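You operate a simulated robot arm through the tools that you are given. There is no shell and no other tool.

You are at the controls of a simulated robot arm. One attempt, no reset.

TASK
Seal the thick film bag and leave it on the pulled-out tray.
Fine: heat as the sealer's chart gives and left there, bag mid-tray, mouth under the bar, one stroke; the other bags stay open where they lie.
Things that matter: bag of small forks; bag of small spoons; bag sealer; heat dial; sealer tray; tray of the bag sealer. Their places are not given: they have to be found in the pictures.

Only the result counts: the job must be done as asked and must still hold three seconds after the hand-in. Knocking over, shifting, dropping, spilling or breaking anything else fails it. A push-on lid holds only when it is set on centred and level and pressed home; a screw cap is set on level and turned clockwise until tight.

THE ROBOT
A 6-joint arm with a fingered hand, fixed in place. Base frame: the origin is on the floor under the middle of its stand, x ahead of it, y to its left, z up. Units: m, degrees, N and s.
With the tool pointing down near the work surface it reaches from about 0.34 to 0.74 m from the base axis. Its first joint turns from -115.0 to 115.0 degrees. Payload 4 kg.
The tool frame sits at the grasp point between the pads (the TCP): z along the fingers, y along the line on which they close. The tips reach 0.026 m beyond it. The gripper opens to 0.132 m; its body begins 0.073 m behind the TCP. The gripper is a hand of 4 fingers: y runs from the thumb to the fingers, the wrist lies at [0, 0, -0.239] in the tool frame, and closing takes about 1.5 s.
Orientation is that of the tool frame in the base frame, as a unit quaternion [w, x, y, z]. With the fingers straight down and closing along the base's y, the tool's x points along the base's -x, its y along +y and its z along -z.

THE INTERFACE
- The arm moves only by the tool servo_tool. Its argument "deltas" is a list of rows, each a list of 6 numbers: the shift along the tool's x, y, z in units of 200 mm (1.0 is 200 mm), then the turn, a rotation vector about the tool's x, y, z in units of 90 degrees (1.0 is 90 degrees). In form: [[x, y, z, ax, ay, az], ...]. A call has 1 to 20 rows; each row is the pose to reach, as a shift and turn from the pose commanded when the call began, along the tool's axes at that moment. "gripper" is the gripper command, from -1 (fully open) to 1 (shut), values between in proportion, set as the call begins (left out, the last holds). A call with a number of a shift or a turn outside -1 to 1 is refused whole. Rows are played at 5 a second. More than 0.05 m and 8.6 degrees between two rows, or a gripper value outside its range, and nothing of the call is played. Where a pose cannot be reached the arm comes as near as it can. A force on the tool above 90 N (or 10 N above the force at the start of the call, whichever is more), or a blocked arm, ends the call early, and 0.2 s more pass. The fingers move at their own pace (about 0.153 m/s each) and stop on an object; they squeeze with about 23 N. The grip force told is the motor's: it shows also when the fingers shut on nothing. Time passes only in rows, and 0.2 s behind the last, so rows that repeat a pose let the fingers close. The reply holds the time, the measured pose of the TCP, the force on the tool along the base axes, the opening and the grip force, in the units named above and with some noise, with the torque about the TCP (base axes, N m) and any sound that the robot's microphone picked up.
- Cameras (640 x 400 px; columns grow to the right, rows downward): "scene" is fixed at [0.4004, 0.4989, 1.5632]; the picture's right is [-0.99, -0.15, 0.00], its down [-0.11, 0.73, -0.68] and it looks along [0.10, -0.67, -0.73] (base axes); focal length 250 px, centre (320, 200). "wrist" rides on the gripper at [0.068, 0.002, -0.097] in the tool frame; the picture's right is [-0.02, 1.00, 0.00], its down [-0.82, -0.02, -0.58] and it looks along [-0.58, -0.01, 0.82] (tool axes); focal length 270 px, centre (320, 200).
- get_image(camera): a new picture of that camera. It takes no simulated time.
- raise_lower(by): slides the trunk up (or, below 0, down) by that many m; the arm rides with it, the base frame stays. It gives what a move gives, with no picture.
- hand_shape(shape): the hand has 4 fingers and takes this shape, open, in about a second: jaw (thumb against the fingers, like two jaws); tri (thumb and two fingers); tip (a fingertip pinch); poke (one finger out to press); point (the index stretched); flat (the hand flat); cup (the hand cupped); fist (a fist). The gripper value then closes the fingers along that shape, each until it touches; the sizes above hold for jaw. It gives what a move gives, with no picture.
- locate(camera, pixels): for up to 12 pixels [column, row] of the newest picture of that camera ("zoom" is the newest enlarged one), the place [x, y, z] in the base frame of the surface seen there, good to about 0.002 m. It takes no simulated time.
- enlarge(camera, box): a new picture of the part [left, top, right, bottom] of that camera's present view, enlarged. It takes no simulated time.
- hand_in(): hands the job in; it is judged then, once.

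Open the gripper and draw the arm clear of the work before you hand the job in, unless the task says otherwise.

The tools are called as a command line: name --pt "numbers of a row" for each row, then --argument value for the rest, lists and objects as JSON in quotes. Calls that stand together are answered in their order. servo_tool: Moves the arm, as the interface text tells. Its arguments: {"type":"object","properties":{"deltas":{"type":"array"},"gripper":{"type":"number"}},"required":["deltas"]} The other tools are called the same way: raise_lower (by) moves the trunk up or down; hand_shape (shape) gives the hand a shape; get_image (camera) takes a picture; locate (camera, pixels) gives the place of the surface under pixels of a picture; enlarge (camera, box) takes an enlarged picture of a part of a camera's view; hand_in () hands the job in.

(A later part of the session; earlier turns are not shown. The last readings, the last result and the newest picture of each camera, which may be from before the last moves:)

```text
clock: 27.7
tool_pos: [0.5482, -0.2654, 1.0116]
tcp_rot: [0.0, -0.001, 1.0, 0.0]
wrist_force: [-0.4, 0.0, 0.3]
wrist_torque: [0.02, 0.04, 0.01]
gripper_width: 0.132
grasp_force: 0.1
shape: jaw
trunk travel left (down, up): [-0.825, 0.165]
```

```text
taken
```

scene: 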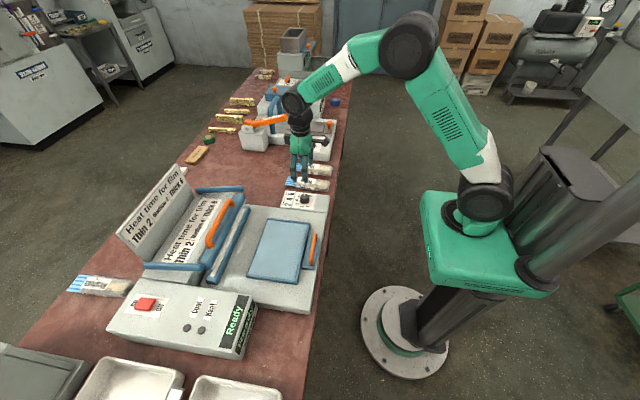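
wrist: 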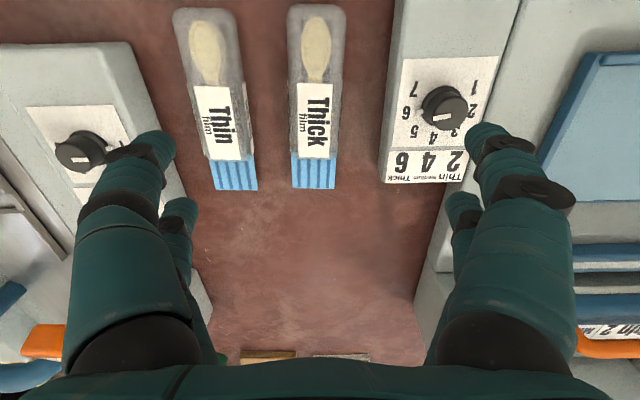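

I'll enlarge the bag in this view and measure its edges.

enlarge --camera "wrist" --box '[220, 0, 420, 200]'

locate --camera "wrist" --pixels '[[318, 8], [292, 50], [340, 50], [292, 100], [340, 100], [293, 145], [339, 145], [292, 187], [335, 187], [315, 60], [245, 100], [388, 100]]'

```text
2.00 times, centred on (320, 100) of wrist
```

zoom: 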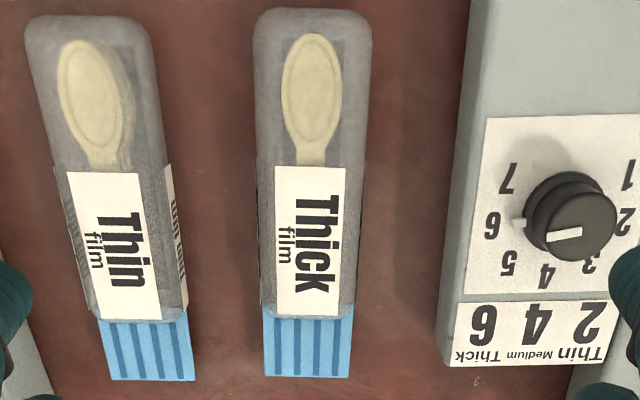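

```text
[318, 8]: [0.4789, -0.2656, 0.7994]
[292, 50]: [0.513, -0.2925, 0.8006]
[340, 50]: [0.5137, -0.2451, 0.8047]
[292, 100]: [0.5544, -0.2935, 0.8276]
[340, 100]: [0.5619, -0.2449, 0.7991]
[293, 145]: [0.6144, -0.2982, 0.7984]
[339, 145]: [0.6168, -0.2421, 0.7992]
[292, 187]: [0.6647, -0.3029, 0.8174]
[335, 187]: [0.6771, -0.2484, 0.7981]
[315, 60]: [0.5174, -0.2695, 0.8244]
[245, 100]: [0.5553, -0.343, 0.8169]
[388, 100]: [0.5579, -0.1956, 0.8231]
```

I'll sample finer points along the bag's edges in the zoom picture.

locate --camera "zoom" --pixels '[[262, 60], [364, 60], [262, 130], [362, 130], [262, 200], [356, 200], [266, 280], [350, 280], [268, 340], [348, 340], [268, 372], [346, 372]]'

locate --camera "zoom" --pixels '[[310, 15], [312, 30], [155, 150], [165, 250], [180, 310], [100, 330], [308, 318], [308, 310], [440, 200], [436, 330], [250, 120], [255, 250]]'

```text
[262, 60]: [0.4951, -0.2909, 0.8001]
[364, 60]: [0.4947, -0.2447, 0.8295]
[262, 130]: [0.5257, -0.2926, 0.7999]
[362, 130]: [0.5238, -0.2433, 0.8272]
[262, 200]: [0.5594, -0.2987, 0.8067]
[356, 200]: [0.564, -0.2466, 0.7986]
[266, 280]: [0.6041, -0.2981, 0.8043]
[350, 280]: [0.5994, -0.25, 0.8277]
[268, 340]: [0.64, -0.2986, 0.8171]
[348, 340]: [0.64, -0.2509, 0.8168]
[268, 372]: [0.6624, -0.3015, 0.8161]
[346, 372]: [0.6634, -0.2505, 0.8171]
```

```text
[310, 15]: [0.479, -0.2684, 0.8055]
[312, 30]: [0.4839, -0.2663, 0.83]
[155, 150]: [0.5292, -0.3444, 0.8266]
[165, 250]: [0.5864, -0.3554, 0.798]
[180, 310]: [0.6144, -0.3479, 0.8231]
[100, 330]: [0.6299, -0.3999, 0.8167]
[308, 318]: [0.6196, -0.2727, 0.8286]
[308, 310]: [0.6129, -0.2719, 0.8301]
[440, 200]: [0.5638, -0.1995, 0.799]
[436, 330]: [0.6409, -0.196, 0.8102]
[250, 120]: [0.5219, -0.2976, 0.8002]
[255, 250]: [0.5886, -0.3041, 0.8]
```

The bag body spans x 0.478–0.62, y about -0.297 to -0.245 (width ~0.052), yaw about -2.8°, top z 0.83; there are ~0.05 m gaps on each side. I descend to z 0.875 with the opening at 0.079 and yaw matched.

servo_tool --pt "-0.01 -0.025 0 0 0 0.031" --pt "-0.01 -0.025 0.1 0 0 0.031" --pt "-0.01 -0.025 0.2 0 0 0.031" --pt "-0.01 -0.025 0.3 0 0 0.031" --pt "-0.01 -0.025 0.4 0 0 0.031" --pt "-0.01 -0.025 0.5 0 0 0.031" --pt "-0.01 -0.025 0.6 0 0 0.031" --pt "-0.01 -0.025 0.68 0 0 0.031" --gripper -0.2

get_image --camera "wrist"

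enlarge --camera "scene" --box '[265, 130, 345, 200]'

```text
clock: 29.5
tool_pos: [0.5529, -0.2694, 0.8748]
tcp_rot: [0.0, 0.025, 1.0, -0.001]
wrist_force: [-0.6, -0.2, -0.4]
wrist_torque: [0.02, 0.02, -0.01]
gripper_width: 0.0796
grasp_force: 0.0
shape: jaw
trunk travel left (down, up): [-0.825, 0.165]
```

```text
taken
```

wrist: 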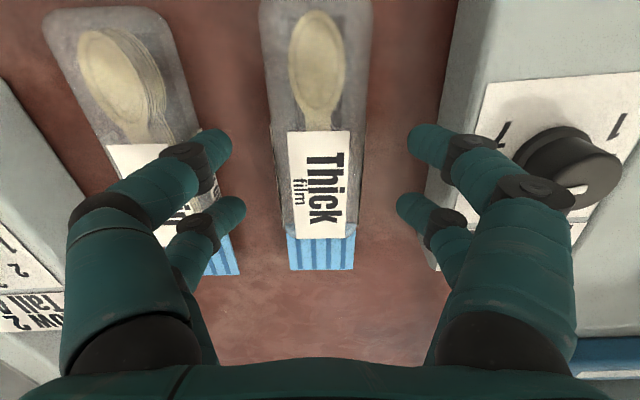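

```text
5.71 times, centred on (305, 165) of scene
```

zoom: 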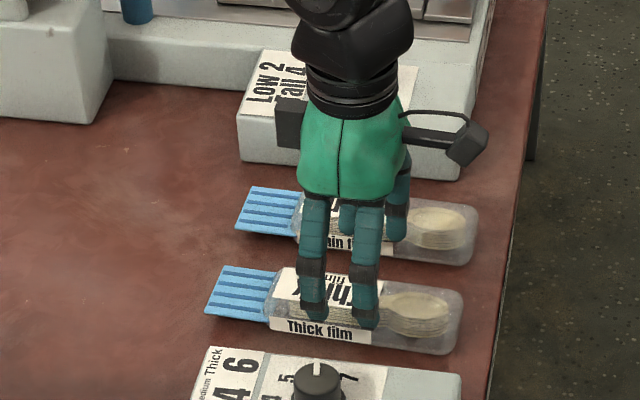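

The fingers straddle the bag; I need to check that the outer knuckles at wrist (480,155) and (185,160) clear the dial box and thin bag, so I locate them.

locate --camera "wrist" --pixels '[[430, 145], [412, 140], [460, 155], [490, 150], [215, 148], [228, 143], [185, 160], [165, 155], [410, 208], [232, 208], [445, 150], [520, 190]]'

locate --camera "wrist" --pixels '[[445, 80], [430, 240], [300, 60], [340, 60], [265, 60], [365, 60], [280, 200], [355, 200], [195, 100], [205, 130], [287, 265], [352, 265]]'

```text
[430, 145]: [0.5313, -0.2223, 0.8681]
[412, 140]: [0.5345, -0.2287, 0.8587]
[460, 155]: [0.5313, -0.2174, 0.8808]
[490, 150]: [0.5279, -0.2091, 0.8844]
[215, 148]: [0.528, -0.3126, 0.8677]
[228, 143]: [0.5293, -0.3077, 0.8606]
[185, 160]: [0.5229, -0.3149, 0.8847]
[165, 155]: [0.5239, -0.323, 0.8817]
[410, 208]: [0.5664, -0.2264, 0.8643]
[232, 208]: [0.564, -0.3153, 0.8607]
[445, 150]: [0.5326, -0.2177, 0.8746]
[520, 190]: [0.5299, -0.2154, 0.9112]
```

```text
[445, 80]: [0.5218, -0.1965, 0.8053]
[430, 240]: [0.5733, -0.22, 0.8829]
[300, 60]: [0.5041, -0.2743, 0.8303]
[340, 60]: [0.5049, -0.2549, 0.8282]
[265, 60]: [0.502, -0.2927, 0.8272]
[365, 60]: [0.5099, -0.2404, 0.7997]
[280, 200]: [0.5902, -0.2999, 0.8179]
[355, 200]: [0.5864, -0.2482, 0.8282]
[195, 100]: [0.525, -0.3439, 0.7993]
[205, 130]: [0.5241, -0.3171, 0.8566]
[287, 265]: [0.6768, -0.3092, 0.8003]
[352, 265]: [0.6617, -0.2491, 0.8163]
```

Knuckles clear the box edge by ~12 mm and the thin bag by ~20 mm. I descend to z 0.830 and then close on the bag.

servo_tool --pt "0 -0.004 0.06 0 0 0" --pt "0 -0.004 0.12 0 0 0" --pt "0 -0.004 0.17 0 0 0" --pt "0 -0.004 0.205 0 0 0" --pt "0 -0.004 0.225 0 0 0" --pt "0 -0.004 0.225 0 0 0"

get_image --camera "wrist"

enlarge --camera "scene" --box '[265, 130, 345, 200]'

```text
clock: 30.9
tool_pos: [0.5524, -0.2682, 0.831]
tcp_rot: [0.0, 0.025, 1.0, 0.0]
wrist_force: [-0.5, 0.0, 0.3]
wrist_torque: [0.0, 0.01, 0.0]
gripper_width: 0.0799
grasp_force: 0.1
shape: jaw
trunk travel left (down, up): [-0.825, 0.165]
```

```text
taken
```

wrist: 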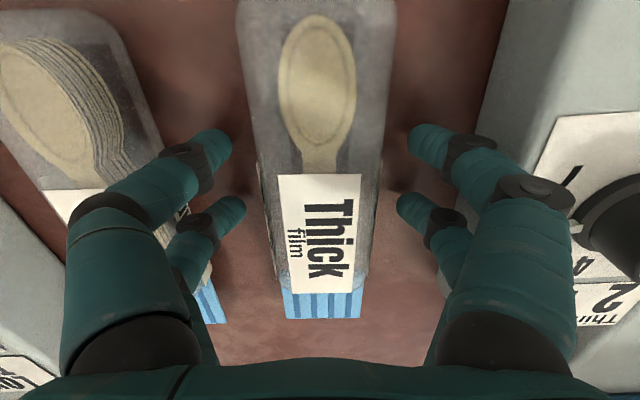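

```text
5.71 times, centred on (305, 165) of scene
```

zoom: 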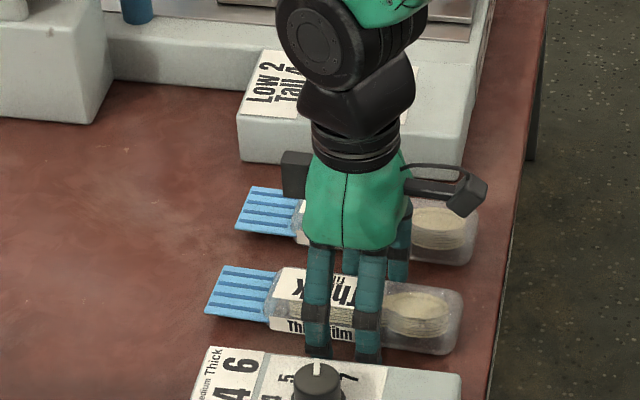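

The fingers straddle the bag cleanly with no contact. I close with a moderate command (0.4).

servo_tool --pt "0 0 0 0 0 0" --pt "0 0 0 0 0 0" --pt "0 0 0 0 0 0" --pt "0 0 0 0 0 0" --pt "0 0 0 0 0 0" --pt "0 0 0 0 0 0" --pt "0 0 0 0 0 0" --gripper 0.4

get_image --camera "wrist"

```text
clock: 32.5
tool_pos: [0.5518, -0.2694, 0.8322]
tcp_rot: [0.0, 0.024, 1.0, 0.0]
wrist_force: [-0.7, -0.4, 0.1]
wrist_torque: [-0.02, 0.0, 0.01]
gripper_width: 0.047
grasp_force: 22.9
shape: jaw
trunk travel left (down, up): [-0.825, 0.165]
```

```text
taken
```

wrist: 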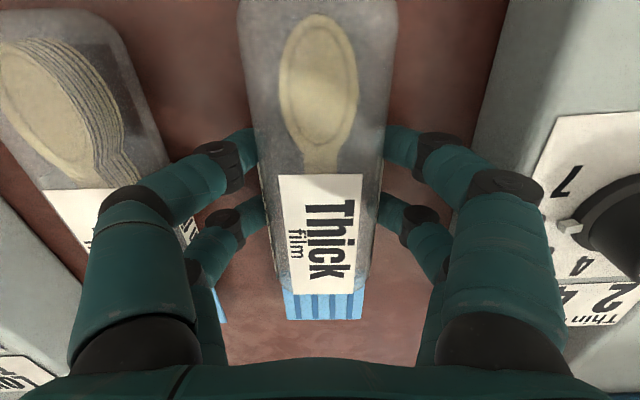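

The bag is held (width 0.047, 23 N). I lift it slowly to about z 0.96.

servo_tool --pt "0 0 -0.03 0 0 0" --pt "0 0 -0.07 0 0 0" --pt "0 0 -0.12 0 0 0" --pt "0 0 -0.18 0 0 0" --pt "0 0 -0.25 0 0 0" --pt "0 0 -0.33 0 0 0" --pt "0 0 -0.42 0 0 0" --pt "0 0 -0.52 0 0 0" --pt "0 0 -0.6 0 0 0" --pt "0 0 -0.65 0 0 0"

get_image --camera "wrist"

get_image --camera "scene"

```text
clock: 34.7
tool_pos: [0.5527, -0.2701, 0.9604]
tcp_rot: [0.0, 0.024, 1.0, 0.0]
wrist_force: [-0.8, 0.7, -1.1]
wrist_torque: [0.01, -0.01, -0.02]
gripper_width: 0.0474
grasp_force: 23.4
shape: jaw
trunk travel left (down, up): [-0.825, 0.165]
```

```text
taken
```

wrist: 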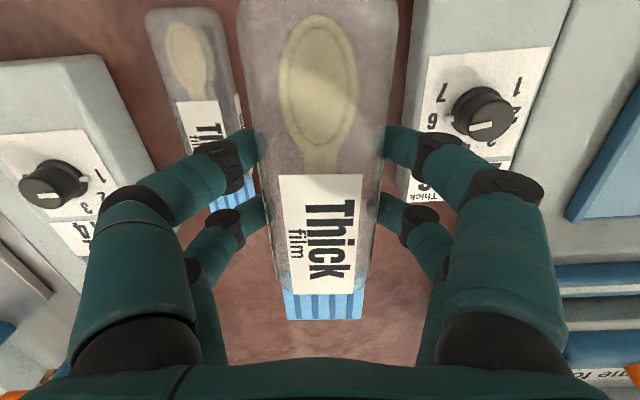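

```text
taken
```

scene: 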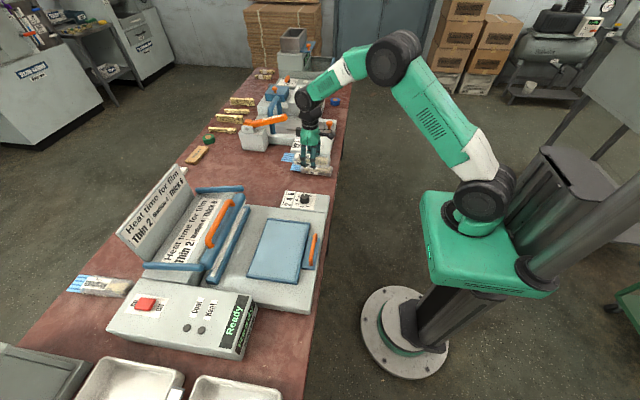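

The bag is lifted level and the thin bag is undisturbed. While holding, I measure the tray precisely in an enlarged scene view.

enlarge --camera "scene" --box '[210, 190, 330, 300]'

locate --camera "scene" --pixels '[[266, 221], [308, 225], [249, 277], [299, 281], [280, 250], [316, 235], [312, 268], [241, 210], [214, 282], [228, 245], [268, 222], [252, 275]]'

```text
3.64 times, centred on (270, 245) of scene
```

zoom: 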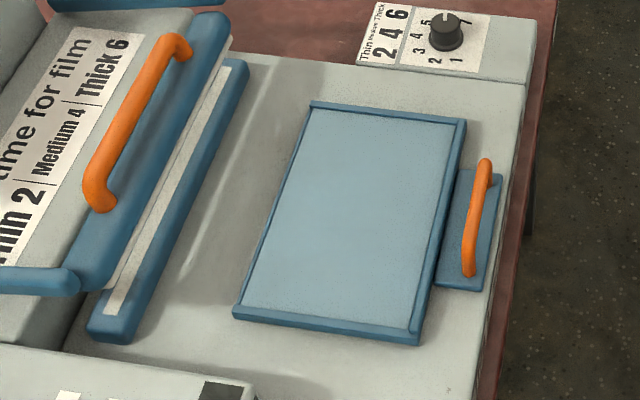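

```text
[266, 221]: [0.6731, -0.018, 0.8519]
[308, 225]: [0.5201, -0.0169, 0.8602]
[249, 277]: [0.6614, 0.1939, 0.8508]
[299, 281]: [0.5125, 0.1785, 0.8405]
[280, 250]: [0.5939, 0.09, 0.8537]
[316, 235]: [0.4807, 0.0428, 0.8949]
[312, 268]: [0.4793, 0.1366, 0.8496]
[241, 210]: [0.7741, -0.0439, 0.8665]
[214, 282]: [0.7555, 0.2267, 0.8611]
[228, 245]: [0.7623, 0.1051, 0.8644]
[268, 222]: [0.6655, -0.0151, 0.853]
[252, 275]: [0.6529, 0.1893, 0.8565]
```

I locate tray corner and jaw points in this zoom picture.

locate --camera "zoom" --pixels '[[313, 106], [460, 126], [240, 308], [413, 328], [316, 112], [453, 130], [248, 303], [405, 322], [480, 165], [468, 270], [440, 220], [275, 215]]'

locate --camera "zoom" --pixels '[[245, 65], [230, 70], [100, 335], [112, 315], [170, 200], [182, 195], [190, 205], [200, 205], [185, 45], [95, 205], [140, 110], [450, 265]]'

```text
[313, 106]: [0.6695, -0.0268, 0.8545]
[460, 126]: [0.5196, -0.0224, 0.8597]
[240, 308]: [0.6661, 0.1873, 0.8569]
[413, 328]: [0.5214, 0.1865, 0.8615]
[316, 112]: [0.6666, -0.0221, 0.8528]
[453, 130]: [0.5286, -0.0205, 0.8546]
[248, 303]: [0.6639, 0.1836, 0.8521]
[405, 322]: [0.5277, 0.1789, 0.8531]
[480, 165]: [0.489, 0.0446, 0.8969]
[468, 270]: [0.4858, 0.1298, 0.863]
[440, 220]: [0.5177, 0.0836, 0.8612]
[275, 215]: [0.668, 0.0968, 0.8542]
```

```text
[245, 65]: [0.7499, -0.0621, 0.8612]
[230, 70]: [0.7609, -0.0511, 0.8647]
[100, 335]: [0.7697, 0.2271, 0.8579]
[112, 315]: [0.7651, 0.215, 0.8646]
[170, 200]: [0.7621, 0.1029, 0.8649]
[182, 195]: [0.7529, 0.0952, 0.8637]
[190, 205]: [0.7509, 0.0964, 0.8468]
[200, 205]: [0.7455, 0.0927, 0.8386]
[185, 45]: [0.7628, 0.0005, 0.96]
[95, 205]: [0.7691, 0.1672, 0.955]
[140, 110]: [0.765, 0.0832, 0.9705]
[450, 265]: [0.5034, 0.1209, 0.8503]
```

Tray: inner x ≈0.525–0.671, y -0.027–0.187 (centre about (0.598, 0.081)), floor z ≈0.853; lower jaw at x ≈0.762, z 0.865. I carry the bag halfway across at z 0.96, straightening the yaw.

servo_tool --pt "-0.005 0.05 0 0 0 -0.005" --pt "-0.014 0.15 0 0 0 -0.01" --pt "-0.0235 0.25 0 0 0 -0.015" --pt "-0.034 0.36 0 0 0 -0.02" --pt "-0.045 0.47 0 0 0 -0.025" --pt "-0.055 0.58 0 0 0 -0.0306" --pt "-0.066 0.69 0 0 0 -0.0306" --pt "-0.076 0.8 0 0 0 -0.0306" --pt "-0.084 0.882 0 0 0 -0.0306"

```text
clock: 36.7
tool_pos: [0.5788, -0.0935, 0.9603]
tcp_rot: [0.001, 0.0, 1.0, 0.0]
wrist_force: [0.3, -0.1, -0.3]
wrist_torque: [-0.02, -0.02, -0.05]
gripper_width: 0.0469
grasp_force: 23.2
shape: jaw
trunk travel left (down, up): [-0.825, 0.165]
```

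Now straight at (0.579, -0.0935); I carry on to above the tray centre at (0.603, 0.081).

servo_tool --pt "-0.012 0.09 0 0 0 0" --pt "-0.03 0.2 0 0 0 0" --pt "-0.045 0.32 0 0 0 0" --pt "-0.06 0.44 0 0 0 0" --pt "-0.078 0.56 0 0 0 0" --pt "-0.095 0.68 0 0 0 0" --pt "-0.11 0.79 0 0 0 0" --pt "-0.121 0.8725 0 0 0 0" --pt "-0.121 0.8725 0 0 0 0"

get_image --camera "wrist"

enlarge --camera "scene" --box '[210, 190, 330, 300]'

```text
clock: 38.7
tool_pos: [0.6006, 0.0795, 0.9603]
tcp_rot: [0.0, 0.001, 1.0, 0.0]
wrist_force: [-0.6, 0.5, -0.4]
wrist_torque: [-0.02, 0.02, -0.02]
gripper_width: 0.0468
grasp_force: 23.1
shape: jaw
trunk travel left (down, up): [-0.825, 0.165]
```

```text
taken
```

wrist: 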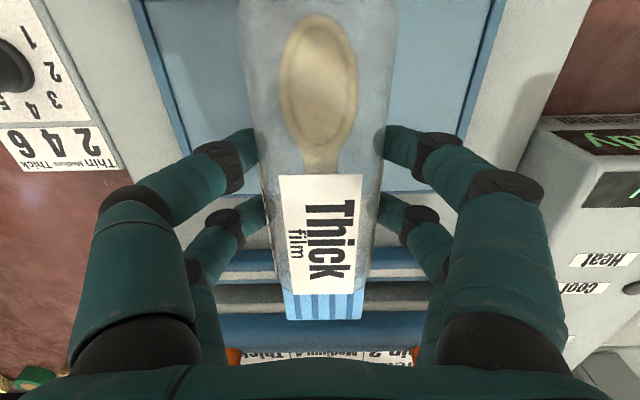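

```text
3.64 times, centred on (270, 245) of scene
```

zoom: 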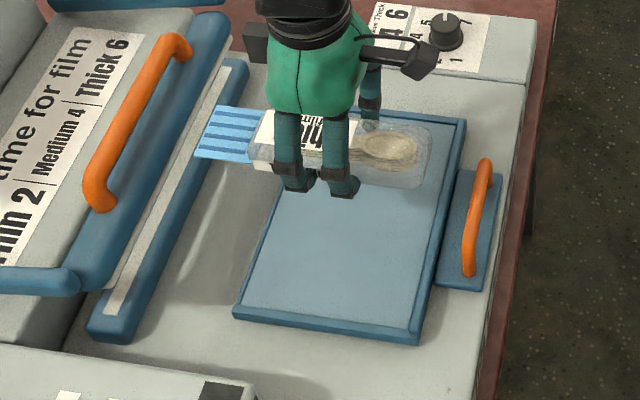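

I measure the bag's ends in the hand to confirm its offset before lowering.

locate --camera "zoom" --pixels '[[428, 150], [430, 165], [424, 130], [205, 135], [198, 155], [217, 110], [255, 140], [385, 145], [300, 165], [390, 180]]'

locate --camera "wrist" --pixels '[[245, 30], [390, 30], [262, 180], [378, 180], [285, 280], [360, 280], [287, 315], [360, 315], [320, 260], [320, 300]]'

```text
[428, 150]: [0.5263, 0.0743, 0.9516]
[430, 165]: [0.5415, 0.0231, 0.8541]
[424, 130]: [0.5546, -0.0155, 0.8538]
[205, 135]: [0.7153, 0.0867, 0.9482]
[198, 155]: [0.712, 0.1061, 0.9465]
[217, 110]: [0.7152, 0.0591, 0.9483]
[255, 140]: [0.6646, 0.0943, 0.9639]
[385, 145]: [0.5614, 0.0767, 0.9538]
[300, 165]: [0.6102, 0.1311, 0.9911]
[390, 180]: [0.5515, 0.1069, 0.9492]
```

```text
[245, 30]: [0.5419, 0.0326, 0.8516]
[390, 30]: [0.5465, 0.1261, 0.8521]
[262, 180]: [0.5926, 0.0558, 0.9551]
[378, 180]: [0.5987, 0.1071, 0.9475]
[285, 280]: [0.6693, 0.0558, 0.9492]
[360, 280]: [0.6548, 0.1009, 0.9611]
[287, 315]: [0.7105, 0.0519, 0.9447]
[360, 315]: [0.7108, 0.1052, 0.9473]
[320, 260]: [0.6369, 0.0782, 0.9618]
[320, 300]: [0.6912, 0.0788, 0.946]
```

Bag tail is at x 0.526 and mouth end at 0.7155, y centre ≈0.080. I shift +2.5 mm in x (clear of the near wall at 0.525) and lower to z 0.890.

servo_tool --pt "-0.0125 0 0.03 0 0 0" --pt "-0.0125 0 0.09 0 0 0" --pt "-0.0125 0 0.15 0 0 0" --pt "-0.0125 0 0.21 0 0 0" --pt "-0.0125 0 0.27 0 0 0" --pt "-0.0125 0 0.31 0 0 0" --pt "-0.0125 0 0.335 0 0 0" --pt "-0.0125 0 0.35 0 0 0"

enlarge --camera "scene" --box '[210, 190, 330, 300]'

get_image --camera "wrist"

```text
clock: 40.5
tool_pos: [0.6055, 0.0785, 0.8896]
tcp_rot: [0.0, 0.0, 1.0, 0.0]
wrist_force: [0.1, 0.4, -0.1]
wrist_torque: [0.01, 0.01, 0.02]
gripper_width: 0.0468
grasp_force: 22.9
shape: jaw
trunk travel left (down, up): [-0.825, 0.165]
```

```text
3.64 times, centred on (270, 245) of scene
```

zoom: 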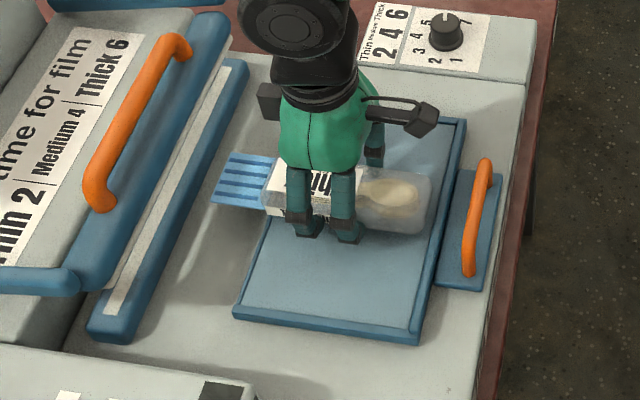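

```text
taken
```

wrist: 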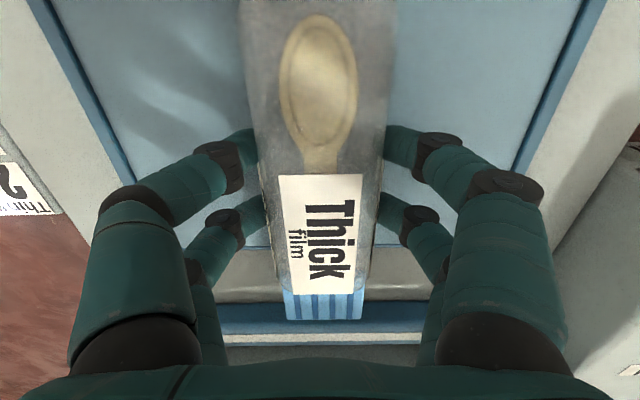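

The bag is centred between the tray's side walls in the wrist view. I check the tail-to-wall gap in the zoom before the final millimetres.

enlarge --camera "scene" --box '[265, 215, 325, 275]'

locate --camera "zoom" --pixels '[[360, 180], [372, 215], [375, 240], [385, 235], [395, 230], [340, 260]]'

```text
6.67 times, centred on (295, 245) of scene
```

zoom: 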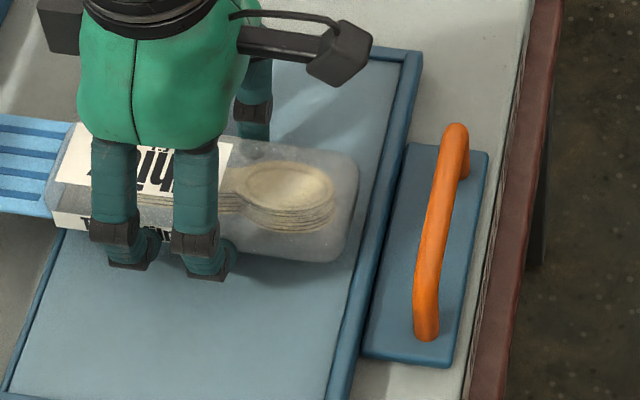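

```text
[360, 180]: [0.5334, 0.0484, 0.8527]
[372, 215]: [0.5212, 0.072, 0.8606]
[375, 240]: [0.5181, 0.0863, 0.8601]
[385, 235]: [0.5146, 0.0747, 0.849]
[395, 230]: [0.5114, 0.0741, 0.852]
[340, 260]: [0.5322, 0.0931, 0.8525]
```

There is a small gap between the tail and the near wall. I lower in 1 mm steps, watching the force.

servo_tool --pt "0 0 0.005 0 0 0" --pt "0 0 0.01 0 0 0" --pt "0 0 0.015 0 0 0" --pt "0 0 0.015 0 0 0"

```text
clock: 41.5
tool_pos: [0.6057, 0.08, 0.8878]
tcp_rot: [0.0, 0.0, 1.0, 0.0]
wrist_force: [-0.3, 0.4, -0.2]
wrist_torque: [0.01, 0.0, 0.0]
gripper_width: 0.0471
grasp_force: 23.1
shape: jaw
trunk travel left (down, up): [-0.825, 0.165]
```

No contact yet (force ~0). I lower a further 2 mm.

servo_tool --pt "0 0 0.005 0 0 0" --pt "0 0 0.01 0 0 0" --pt "0 0 0.01 0 0 0"

```text
clock: 42.3
tool_pos: [0.6045, 0.0791, 0.8856]
tcp_rot: [0.001, 0.0, 1.0, 0.0]
wrist_force: [0.2, -1.2, -0.3]
wrist_torque: [-0.02, -0.01, -0.02]
gripper_width: 0.047
grasp_force: 22.6
shape: jaw
trunk travel left (down, up): [-0.825, 0.165]
```

servo_tool --pt "0 0 0.005 0 0 0" --pt "0 0 0.01 0 0 0" --pt "0 0 0.01 0 0 0"

enlarge --camera "scene" --box '[265, 215, 325, 275]'

```text
clock: 43.1
tool_pos: [0.6044, 0.079, 0.884]
tcp_rot: [0.0, 0.001, 1.0, 0.0]
wrist_force: [-0.7, 0.1, -0.4]
wrist_torque: [-0.02, 0.03, 0.0]
gripper_width: 0.047
grasp_force: 23.4
shape: jaw
trunk travel left (down, up): [-0.825, 0.165]
```

```text
6.67 times, centred on (295, 245) of scene
```

zoom: 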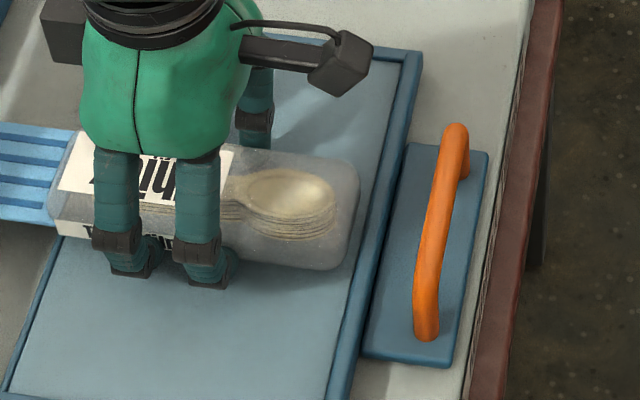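

Still no contact at z 0.884. I lower another 2 mm in small steps.

servo_tool --pt "0 0 0.004 0 0 0" --pt "0 0 0.008 0 0 0" --pt "0 0 0.01 0 0 0" --pt "0 0 0.01 0 0 0"

locate --camera "zoom" --pixels '[[300, 150], [330, 240], [330, 265], [320, 275], [100, 220], [120, 275]]'

```text
clock: 44.1
tool_pos: [0.6046, 0.081, 0.8833]
tcp_rot: [0.002, 0.0, 1.0, 0.0]
wrist_force: [1.8, -0.8, 10.7]
wrist_torque: [-0.02, 0.01, -0.02]
gripper_width: 0.0473
grasp_force: 23.0
shape: jaw
trunk travel left (down, up): [-0.825, 0.165]
```

```text
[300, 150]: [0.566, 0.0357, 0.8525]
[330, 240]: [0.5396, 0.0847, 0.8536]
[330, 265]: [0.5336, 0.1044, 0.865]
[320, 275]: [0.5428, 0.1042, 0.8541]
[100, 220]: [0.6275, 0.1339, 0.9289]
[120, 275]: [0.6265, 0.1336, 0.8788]
```

Contact: 10.7 N upward at z 0.883, so the bag is on the tray floor. I ease up 1 mm and open the fingers to let it go.

servo_tool --pt "0 0 -0.005 0 0 0" --pt "0 0 -0.005 0 0 0" --pt "0 0 -0.005 0 0 0" --pt "0 0 -0.005 0 0 0" --pt "0 0 -0.005 0 0 0" --gripper -0.25

get_image --camera "wrist"

```text
clock: 45.3
tool_pos: [0.6047, 0.0798, 0.8825]
tcp_rot: [0.0, 0.0, 1.0, 0.0]
wrist_force: [0.6, -0.2, 0.4]
wrist_torque: [-0.02, 0.01, -0.03]
gripper_width: 0.082
grasp_force: 0.1
shape: jaw
trunk travel left (down, up): [-0.825, 0.165]
```

```text
taken
```

wrist: 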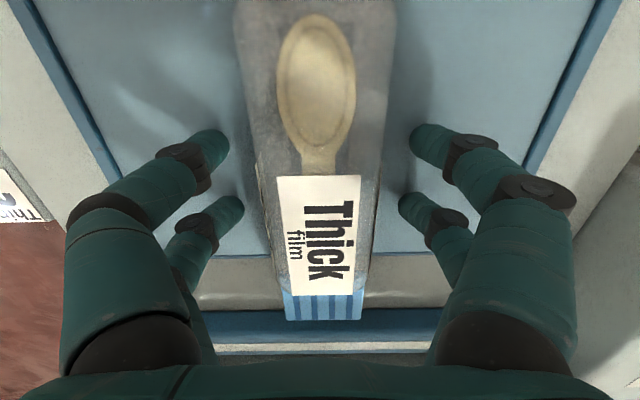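

The bag is free and the fingers are clear of it. I raise the hand straight up to about z 1.02 and look.

servo_tool --pt "0 0 -0.04 0 0 0" --pt "0 0 -0.1 0 0 0" --pt "0 0 -0.2 0 0 0" --pt "0 0 -0.32 0 0 0" --pt "0 0 -0.44 0 0 0" --pt "0 0 -0.56 0 0 0" --pt "0 0 -0.68 0 0 0"

get_image --camera "wrist"

enlarge --camera "scene" --box '[210, 190, 330, 300]'

```text
clock: 46.9
tool_pos: [0.6034, 0.0807, 1.0189]
tcp_rot: [0.0, 0.0, 1.0, 0.0]
wrist_force: [0.8, 0.0, -0.2]
wrist_torque: [-0.04, 0.02, 0.02]
gripper_width: 0.0823
grasp_force: 0.0
shape: jaw
trunk travel left (down, up): [-0.825, 0.165]
```

```text
taken
```

wrist: 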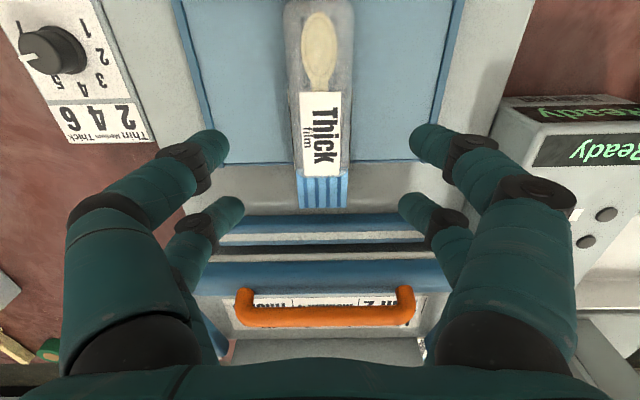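

```text
3.64 times, centred on (270, 245) of scene
```

zoom: 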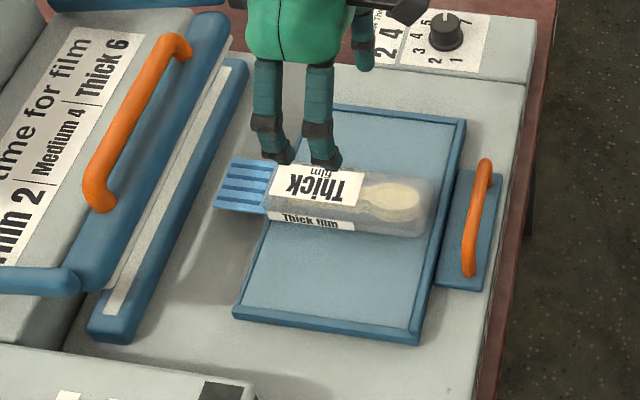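

The bag lies straight on the tray with its mouth toward the bar. I measure its place relative to the tray.

locate --camera "zoom" --pixels '[[432, 200], [433, 190], [425, 235], [215, 205], [232, 162], [222, 185], [275, 165], [268, 210], [420, 180], [415, 235], [444, 200], [350, 200]]'

locate --camera "wrist" --pixels '[[289, 30], [352, 30], [293, 100], [349, 100], [298, 160], [345, 160], [301, 205], [344, 205], [205, 100], [444, 100], [210, 160], [320, 160]]'

```text
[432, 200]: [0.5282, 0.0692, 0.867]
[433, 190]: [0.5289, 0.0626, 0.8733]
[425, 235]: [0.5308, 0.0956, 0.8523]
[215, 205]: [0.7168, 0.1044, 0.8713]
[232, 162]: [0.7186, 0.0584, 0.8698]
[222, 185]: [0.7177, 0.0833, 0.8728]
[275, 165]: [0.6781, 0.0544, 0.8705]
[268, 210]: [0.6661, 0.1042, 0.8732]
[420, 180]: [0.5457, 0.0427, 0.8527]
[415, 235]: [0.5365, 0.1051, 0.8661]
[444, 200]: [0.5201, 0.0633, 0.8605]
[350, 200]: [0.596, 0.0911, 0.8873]
```

```text
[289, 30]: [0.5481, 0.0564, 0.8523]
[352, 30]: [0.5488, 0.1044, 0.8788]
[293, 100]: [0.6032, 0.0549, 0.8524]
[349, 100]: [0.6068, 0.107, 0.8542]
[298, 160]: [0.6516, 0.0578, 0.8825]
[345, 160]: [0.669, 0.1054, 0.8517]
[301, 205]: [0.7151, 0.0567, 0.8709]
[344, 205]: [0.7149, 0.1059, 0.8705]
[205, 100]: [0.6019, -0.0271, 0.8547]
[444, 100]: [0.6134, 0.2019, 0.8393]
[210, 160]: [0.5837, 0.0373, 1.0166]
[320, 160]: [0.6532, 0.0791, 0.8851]
```

The bag is mid-tray (y 0.081, body x 0.528–0.671). Next is the tray handle at about (0.487, 0.085, 0.89); I move above it and turn the hand 90° so the fingers close along x.

servo_tool --pt "0.05 0 0 0 0 0.05" --pt "0.12 0.003 0 0 0 0.14" --pt "0.2 0.006 0 0 0 0.23" --pt "0.28 0.01 0 0 0 0.32" --pt "0.36 0.012 0 0 0 0.41" --pt "0.44 0.014 0 0 0 0.5" --pt "0.52 0.017 0 0 0 0.59" --pt "0.582 0.02 0 0 0 0.68" --pt "0.582 0.02 0 0 0 0.77" --pt "0.582 0.02 0 0 0 0.86" --pt "0.582 0.02 0 0 0 0.95" --pt "0.582 0.02 0 0 0 1.0" --pt "0.582 0.02 0 0 0 1.0" --gripper -0.2

get_image --camera "wrist"

get_image --camera "scene"

```text
clock: 49.7
tool_pos: [0.4877, 0.083, 1.0197]
tcp_rot: [0.001, 0.708, 0.706, 0.0]
wrist_force: [-0.5, 0.1, -0.7]
wrist_torque: [0.03, 0.01, 0.0]
gripper_width: 0.0797
grasp_force: 0.1
shape: jaw
trunk travel left (down, up): [-0.825, 0.165]
```

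```text
taken
```

wrist: 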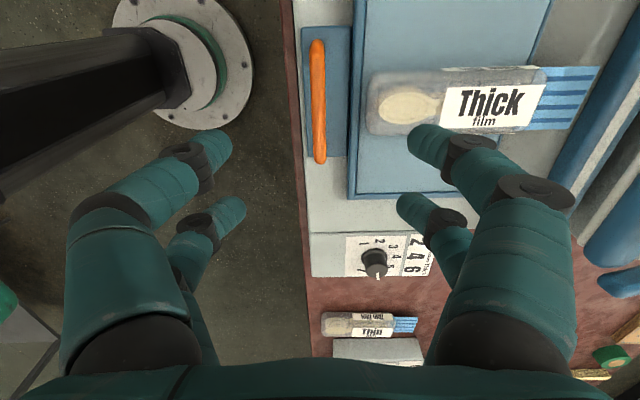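

```text
taken
```

scene: 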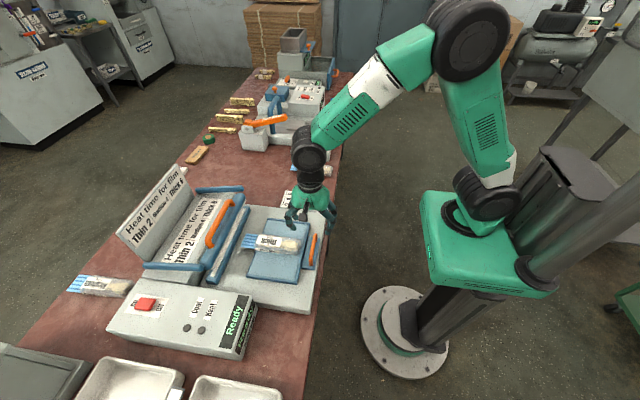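

The hand is turned; the handle appears at wrist (318,42–160). I locate the handle, wall and bag tail points from here.

locate --camera "wrist" --pixels '[[318, 45], [318, 100], [320, 158], [312, 100], [325, 100], [352, 100], [358, 60], [370, 100], [375, 85], [306, 100], [345, 100], [295, 100]]'

enlarge --camera "wrist" --box '[280, 20, 420, 180]'

```text
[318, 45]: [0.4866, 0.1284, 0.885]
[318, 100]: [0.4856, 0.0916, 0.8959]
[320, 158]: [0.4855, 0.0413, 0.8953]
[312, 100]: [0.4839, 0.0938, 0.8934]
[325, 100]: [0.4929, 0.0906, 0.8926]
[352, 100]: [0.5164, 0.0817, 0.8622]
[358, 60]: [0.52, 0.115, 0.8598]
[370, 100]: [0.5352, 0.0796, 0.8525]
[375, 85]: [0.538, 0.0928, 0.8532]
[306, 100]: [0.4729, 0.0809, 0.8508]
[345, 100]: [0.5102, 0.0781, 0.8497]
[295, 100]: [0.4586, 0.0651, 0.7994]
```

```text
2.50 times, centred on (350, 100) of wrist
```

zoom: 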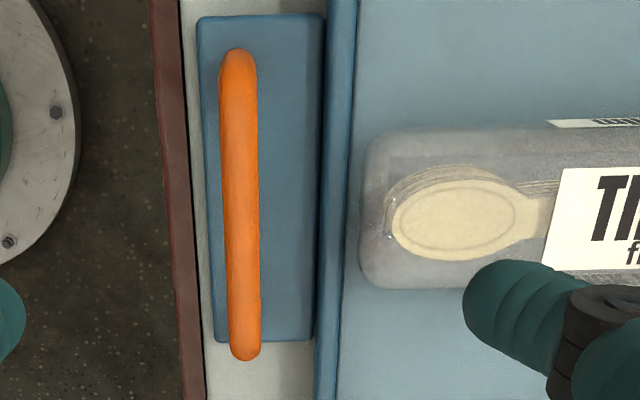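

Handle bar centre is x 0.488, top z 0.896; bag tail at 0.528. I set a narrow opening (0.03 m), shift 3.5 mm toward -x, and lower to z 0.935 for a check.

servo_tool --pt "0 -0.017 0 0 0 0" --pt "0 -0.017 0.06 0 0 0" --pt "0 -0.017 0.14 0 0 0" --pt "0 -0.017 0.22 0 0 0" --pt "0 -0.017 0.3 0 0 0" --pt "0 -0.017 0.37 0 0 0" --pt "0 -0.017 0.42 0 0 0" --gripper 0.545

get_image --camera "wrist"

enlarge --camera "scene" --box '[265, 205, 345, 275]'

```text
clock: 51.3
tool_pos: [0.4839, 0.0834, 0.9328]
tcp_rot: [0.0, 0.707, 0.707, 0.0]
wrist_force: [0.5, 0.3, -0.5]
wrist_torque: [0.01, -0.03, -0.03]
gripper_width: 0.0302
grasp_force: 0.1
shape: jaw
trunk travel left (down, up): [-0.825, 0.165]
```

```text
taken
```

wrist: 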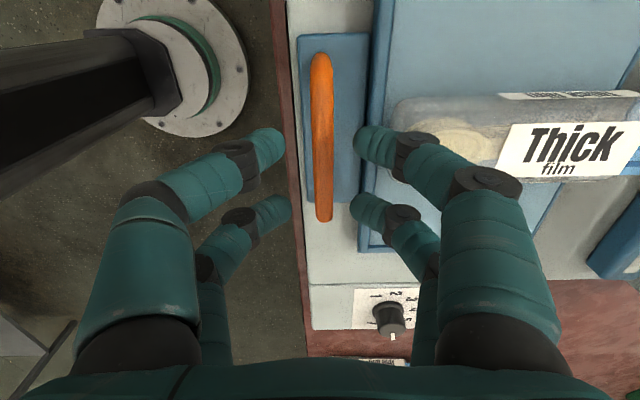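

```text
5.71 times, centred on (305, 240) of scene
```

zoom: 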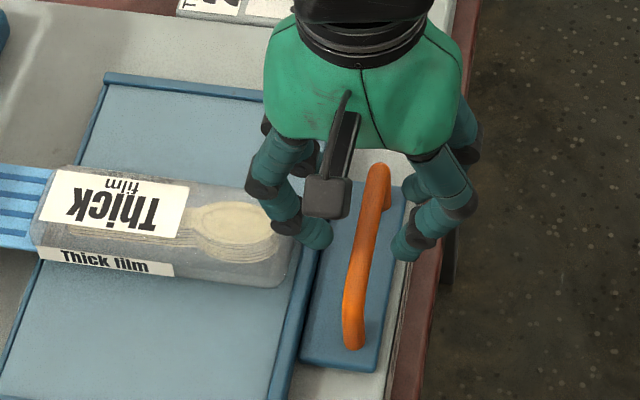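

I locate the far-side fingertips and knuckles to check clearance to the bag tail when I descend another 4 cm.

locate --camera "wrist" --pixels '[[360, 140], [380, 140], [400, 140], [430, 145], [410, 160], [490, 175], [360, 200], [375, 205], [400, 210], [420, 215], [280, 140], [240, 150]]'

```text
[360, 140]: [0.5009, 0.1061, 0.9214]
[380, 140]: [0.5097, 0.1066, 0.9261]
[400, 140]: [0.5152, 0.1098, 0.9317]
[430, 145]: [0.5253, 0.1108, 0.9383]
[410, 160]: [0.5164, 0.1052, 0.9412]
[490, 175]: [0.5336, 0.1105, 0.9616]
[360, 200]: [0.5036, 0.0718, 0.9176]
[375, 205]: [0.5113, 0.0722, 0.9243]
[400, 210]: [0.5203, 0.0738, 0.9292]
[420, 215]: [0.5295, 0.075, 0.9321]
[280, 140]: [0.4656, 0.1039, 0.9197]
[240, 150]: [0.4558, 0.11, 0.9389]
```

Far knuckles reach x ≈0.53 at TCP height, so I'll grip a little higher and nearer: shift 3 mm to -x and stop at TCP z ≈0.904 (tips ~0.878, just below the bar's centre 0.890).

servo_tool --pt "0 -0.015 0 0 0 0" --pt "0 -0.015 0.04 0 0 0" --pt "0 -0.015 0.08 0 0 0" --pt "0 -0.015 0.115 0 0 0" --pt "0 -0.015 0.145 0 0 0" --pt "0 -0.015 0.145 0 0 0"

get_image --camera "wrist"

enlarge --camera "scene" --box '[265, 205, 345, 275]'

```text
clock: 52.7
tool_pos: [0.4814, 0.084, 0.9052]
tcp_rot: [0.0, 0.707, 0.707, 0.0]
wrist_force: [0.1, 0.2, -0.4]
wrist_torque: [-0.01, 0.02, 0.0]
gripper_width: 0.0302
grasp_force: 0.1
shape: jaw
trunk travel left (down, up): [-0.825, 0.165]
```

```text
taken
```

wrist: 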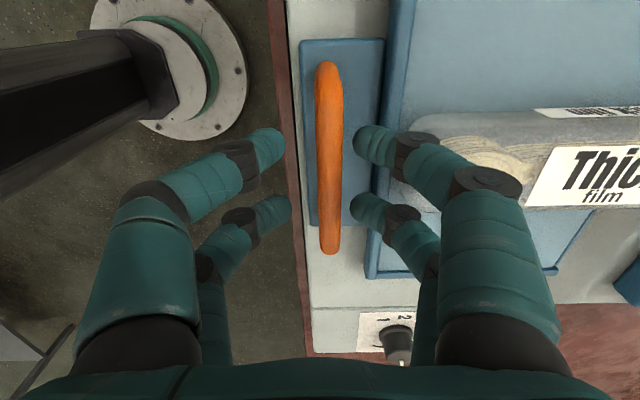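

```text
5.71 times, centred on (305, 240) of scene
```

zoom: 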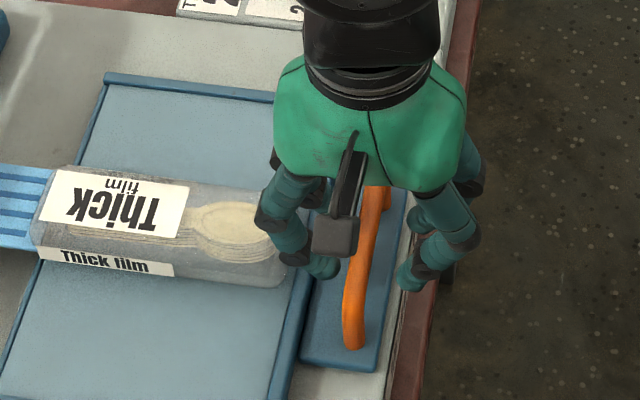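

The bar lies between the finger pairs with no contact. I recentre +4 mm, then close on it.

servo_tool --pt "0 0.01 0 0 0 0" --pt "0 0.022 0 0 0 0" --pt "0 0.022 0 0 0 0"

servo_tool --pt "0 0 0 0 0 0" --pt "0 0 0 0 0 0" --pt "0 0 0 0 0 0" --pt "0 0 0 0 0 0" --pt "0 0 0 0 0 0" --gripper 0.95

get_image --camera "wrist"

enlarge --camera "scene" --box '[265, 205, 345, 275]'

```text
clock: 53.5
tool_pos: [0.486, 0.085, 0.9063]
tcp_rot: [0.001, 0.707, 0.707, 0.0]
wrist_force: [-1.1, -0.1, 0.0]
wrist_torque: [0.01, 0.03, -0.01]
gripper_width: 0.0304
grasp_force: 0.2
shape: jaw
trunk travel left (down, up): [-0.825, 0.165]
```

```text
clock: 54.7
tool_pos: [0.4859, 0.0848, 0.9039]
tcp_rot: [-0.001, 0.707, 0.707, -0.001]
wrist_force: [-0.7, 0.1, -17.6]
wrist_torque: [0.03, 0.02, 0.02]
gripper_width: 0.0042
grasp_force: 23.2
shape: jaw
trunk travel left (down, up): [-0.825, 0.165]
```

```text
taken
```

wrist: 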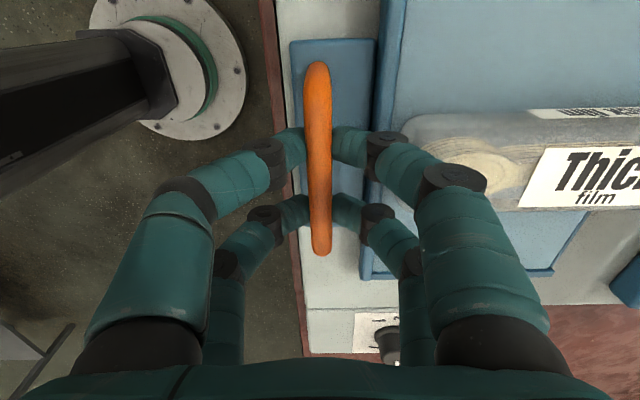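

```text
5.71 times, centred on (305, 240) of scene
```

zoom: 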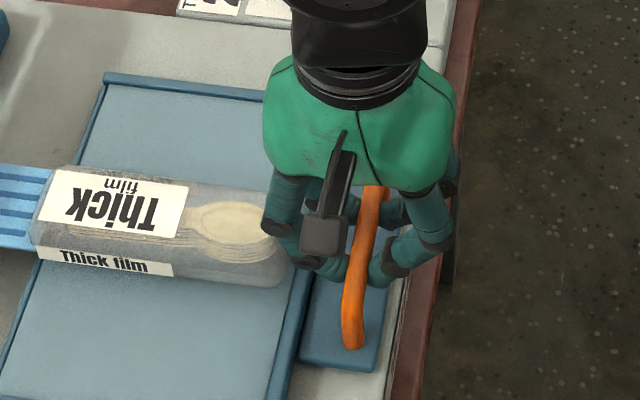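

The bar is gripped; the fingers wedge under it and pull up 17 N. I lower 2 mm to relieve that.

servo_tool --pt "0 0 0.006 0 0 0" --pt "0 0 0.012 0 0 0" --pt "0 0 0.012 0 0 0"

```text
clock: 55.5
tool_pos: [0.4878, 0.0847, 0.9022]
tcp_rot: [0.001, 0.707, 0.708, 0.0]
wrist_force: [0.2, -1.9, -6.3]
wrist_torque: [0.04, 0.03, 0.01]
gripper_width: 0.004
grasp_force: 22.8
shape: jaw
trunk travel left (down, up): [-0.825, 0.165]
```

Upward pull is now 6 N. I push the tray in along +x slowly, 40 mm first.

servo_tool --pt "0 0.01 0 0 0 0" --pt "0 0.03 0 0 0 0" --pt "0 0.055 0 0 0 0" --pt "0 0.08 0 0 0 0" --pt "0 0.105 0 0 0 0" --pt "0 0.13 0 0 0 0" --pt "0 0.155 0 0 0 0" --pt "0 0.18 0 0 0 0" --pt "0 0.195 0 0 0 0" --pt "0 0.2 0 0 0 0"

enlarge --camera "scene" --box '[205, 190, 325, 300]'

```text
clock: 57.7
tool_pos: [0.5267, 0.0839, 0.9022]
tcp_rot: [0.0, 0.707, 0.708, 0.0]
wrist_force: [-1.2, 5.1, -3.5]
wrist_torque: [0.1, -0.02, 0.03]
gripper_width: 0.0045
grasp_force: 23.1
shape: jaw
trunk travel left (down, up): [-0.825, 0.165]
```

```text
3.64 times, centred on (265, 245) of scene
```

zoom: 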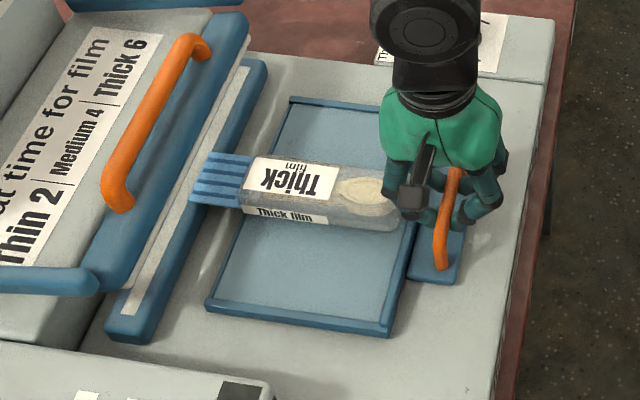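

The tray slid 39 mm with the bag riding along. I continue another 25 mm slowly.

servo_tool --pt "0 0.01 0 0 0 0" --pt "0 0.03 0 0 0 0" --pt "0 0.05 0 0 0 0" --pt "0 0.07 0 0 0 0" --pt "0 0.09 0 0 0 0" --pt "0 0.11 0 0 0 0" --pt "0 0.125 0 0 0 0" --pt "0 0.125 0 0 0 0"

enlarge --camera "scene" --box '[205, 190, 325, 300]'

```text
clock: 59.5
tool_pos: [0.5499, 0.0852, 0.9025]
tcp_rot: [0.0, 0.707, 0.707, 0.0]
wrist_force: [-0.4, -1.2, -2.2]
wrist_torque: [0.0, 0.03, 0.03]
gripper_width: 0.0043
grasp_force: 22.7
shape: jaw
trunk travel left (down, up): [-0.825, 0.165]
```

```text
3.64 times, centred on (265, 245) of scene
```

zoom: 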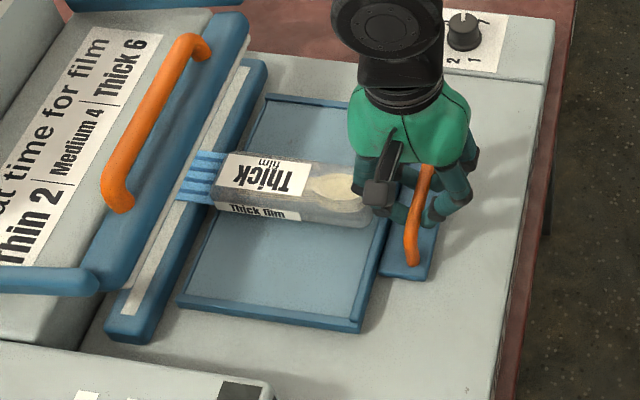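

The mouth now covers the lower jaw strip. I push further in 2 mm steps to find the stop.

servo_tool --pt "0 0.01 0 0 0 0" --pt "0 0.02 0 0 0 0" --pt "0 0.03 0 0 0 0" --pt "0 0.04 0 0 0 0" --pt "0 0.04 0 0 0 0"

enlarge --camera "scene" --box '[205, 190, 325, 300]'

locate --camera "zoom" --pixels '[[190, 250], [195, 270], [185, 280], [178, 195], [195, 160], [260, 100], [262, 80], [184, 175], [170, 305], [150, 300]]'

```text
clock: 60.7
tool_pos: [0.5562, 0.0833, 0.9024]
tcp_rot: [-0.001, 0.707, 0.707, 0.0]
wrist_force: [-8.5, -1.4, -2.7]
wrist_torque: [0.04, 0.16, 0.0]
gripper_width: 0.004
grasp_force: 22.9
shape: jaw
trunk travel left (down, up): [-0.825, 0.165]
```

```text
3.64 times, centred on (265, 245) of scene
```

zoom: 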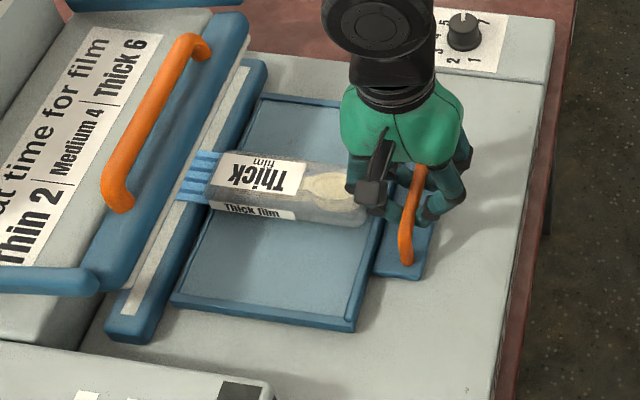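

```text
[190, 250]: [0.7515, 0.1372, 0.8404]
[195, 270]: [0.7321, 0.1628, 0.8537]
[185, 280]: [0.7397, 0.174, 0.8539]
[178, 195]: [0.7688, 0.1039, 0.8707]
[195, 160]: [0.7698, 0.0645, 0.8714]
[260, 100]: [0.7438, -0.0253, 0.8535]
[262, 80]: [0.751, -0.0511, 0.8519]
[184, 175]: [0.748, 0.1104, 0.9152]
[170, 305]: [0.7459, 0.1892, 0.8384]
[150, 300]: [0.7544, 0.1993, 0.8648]
```

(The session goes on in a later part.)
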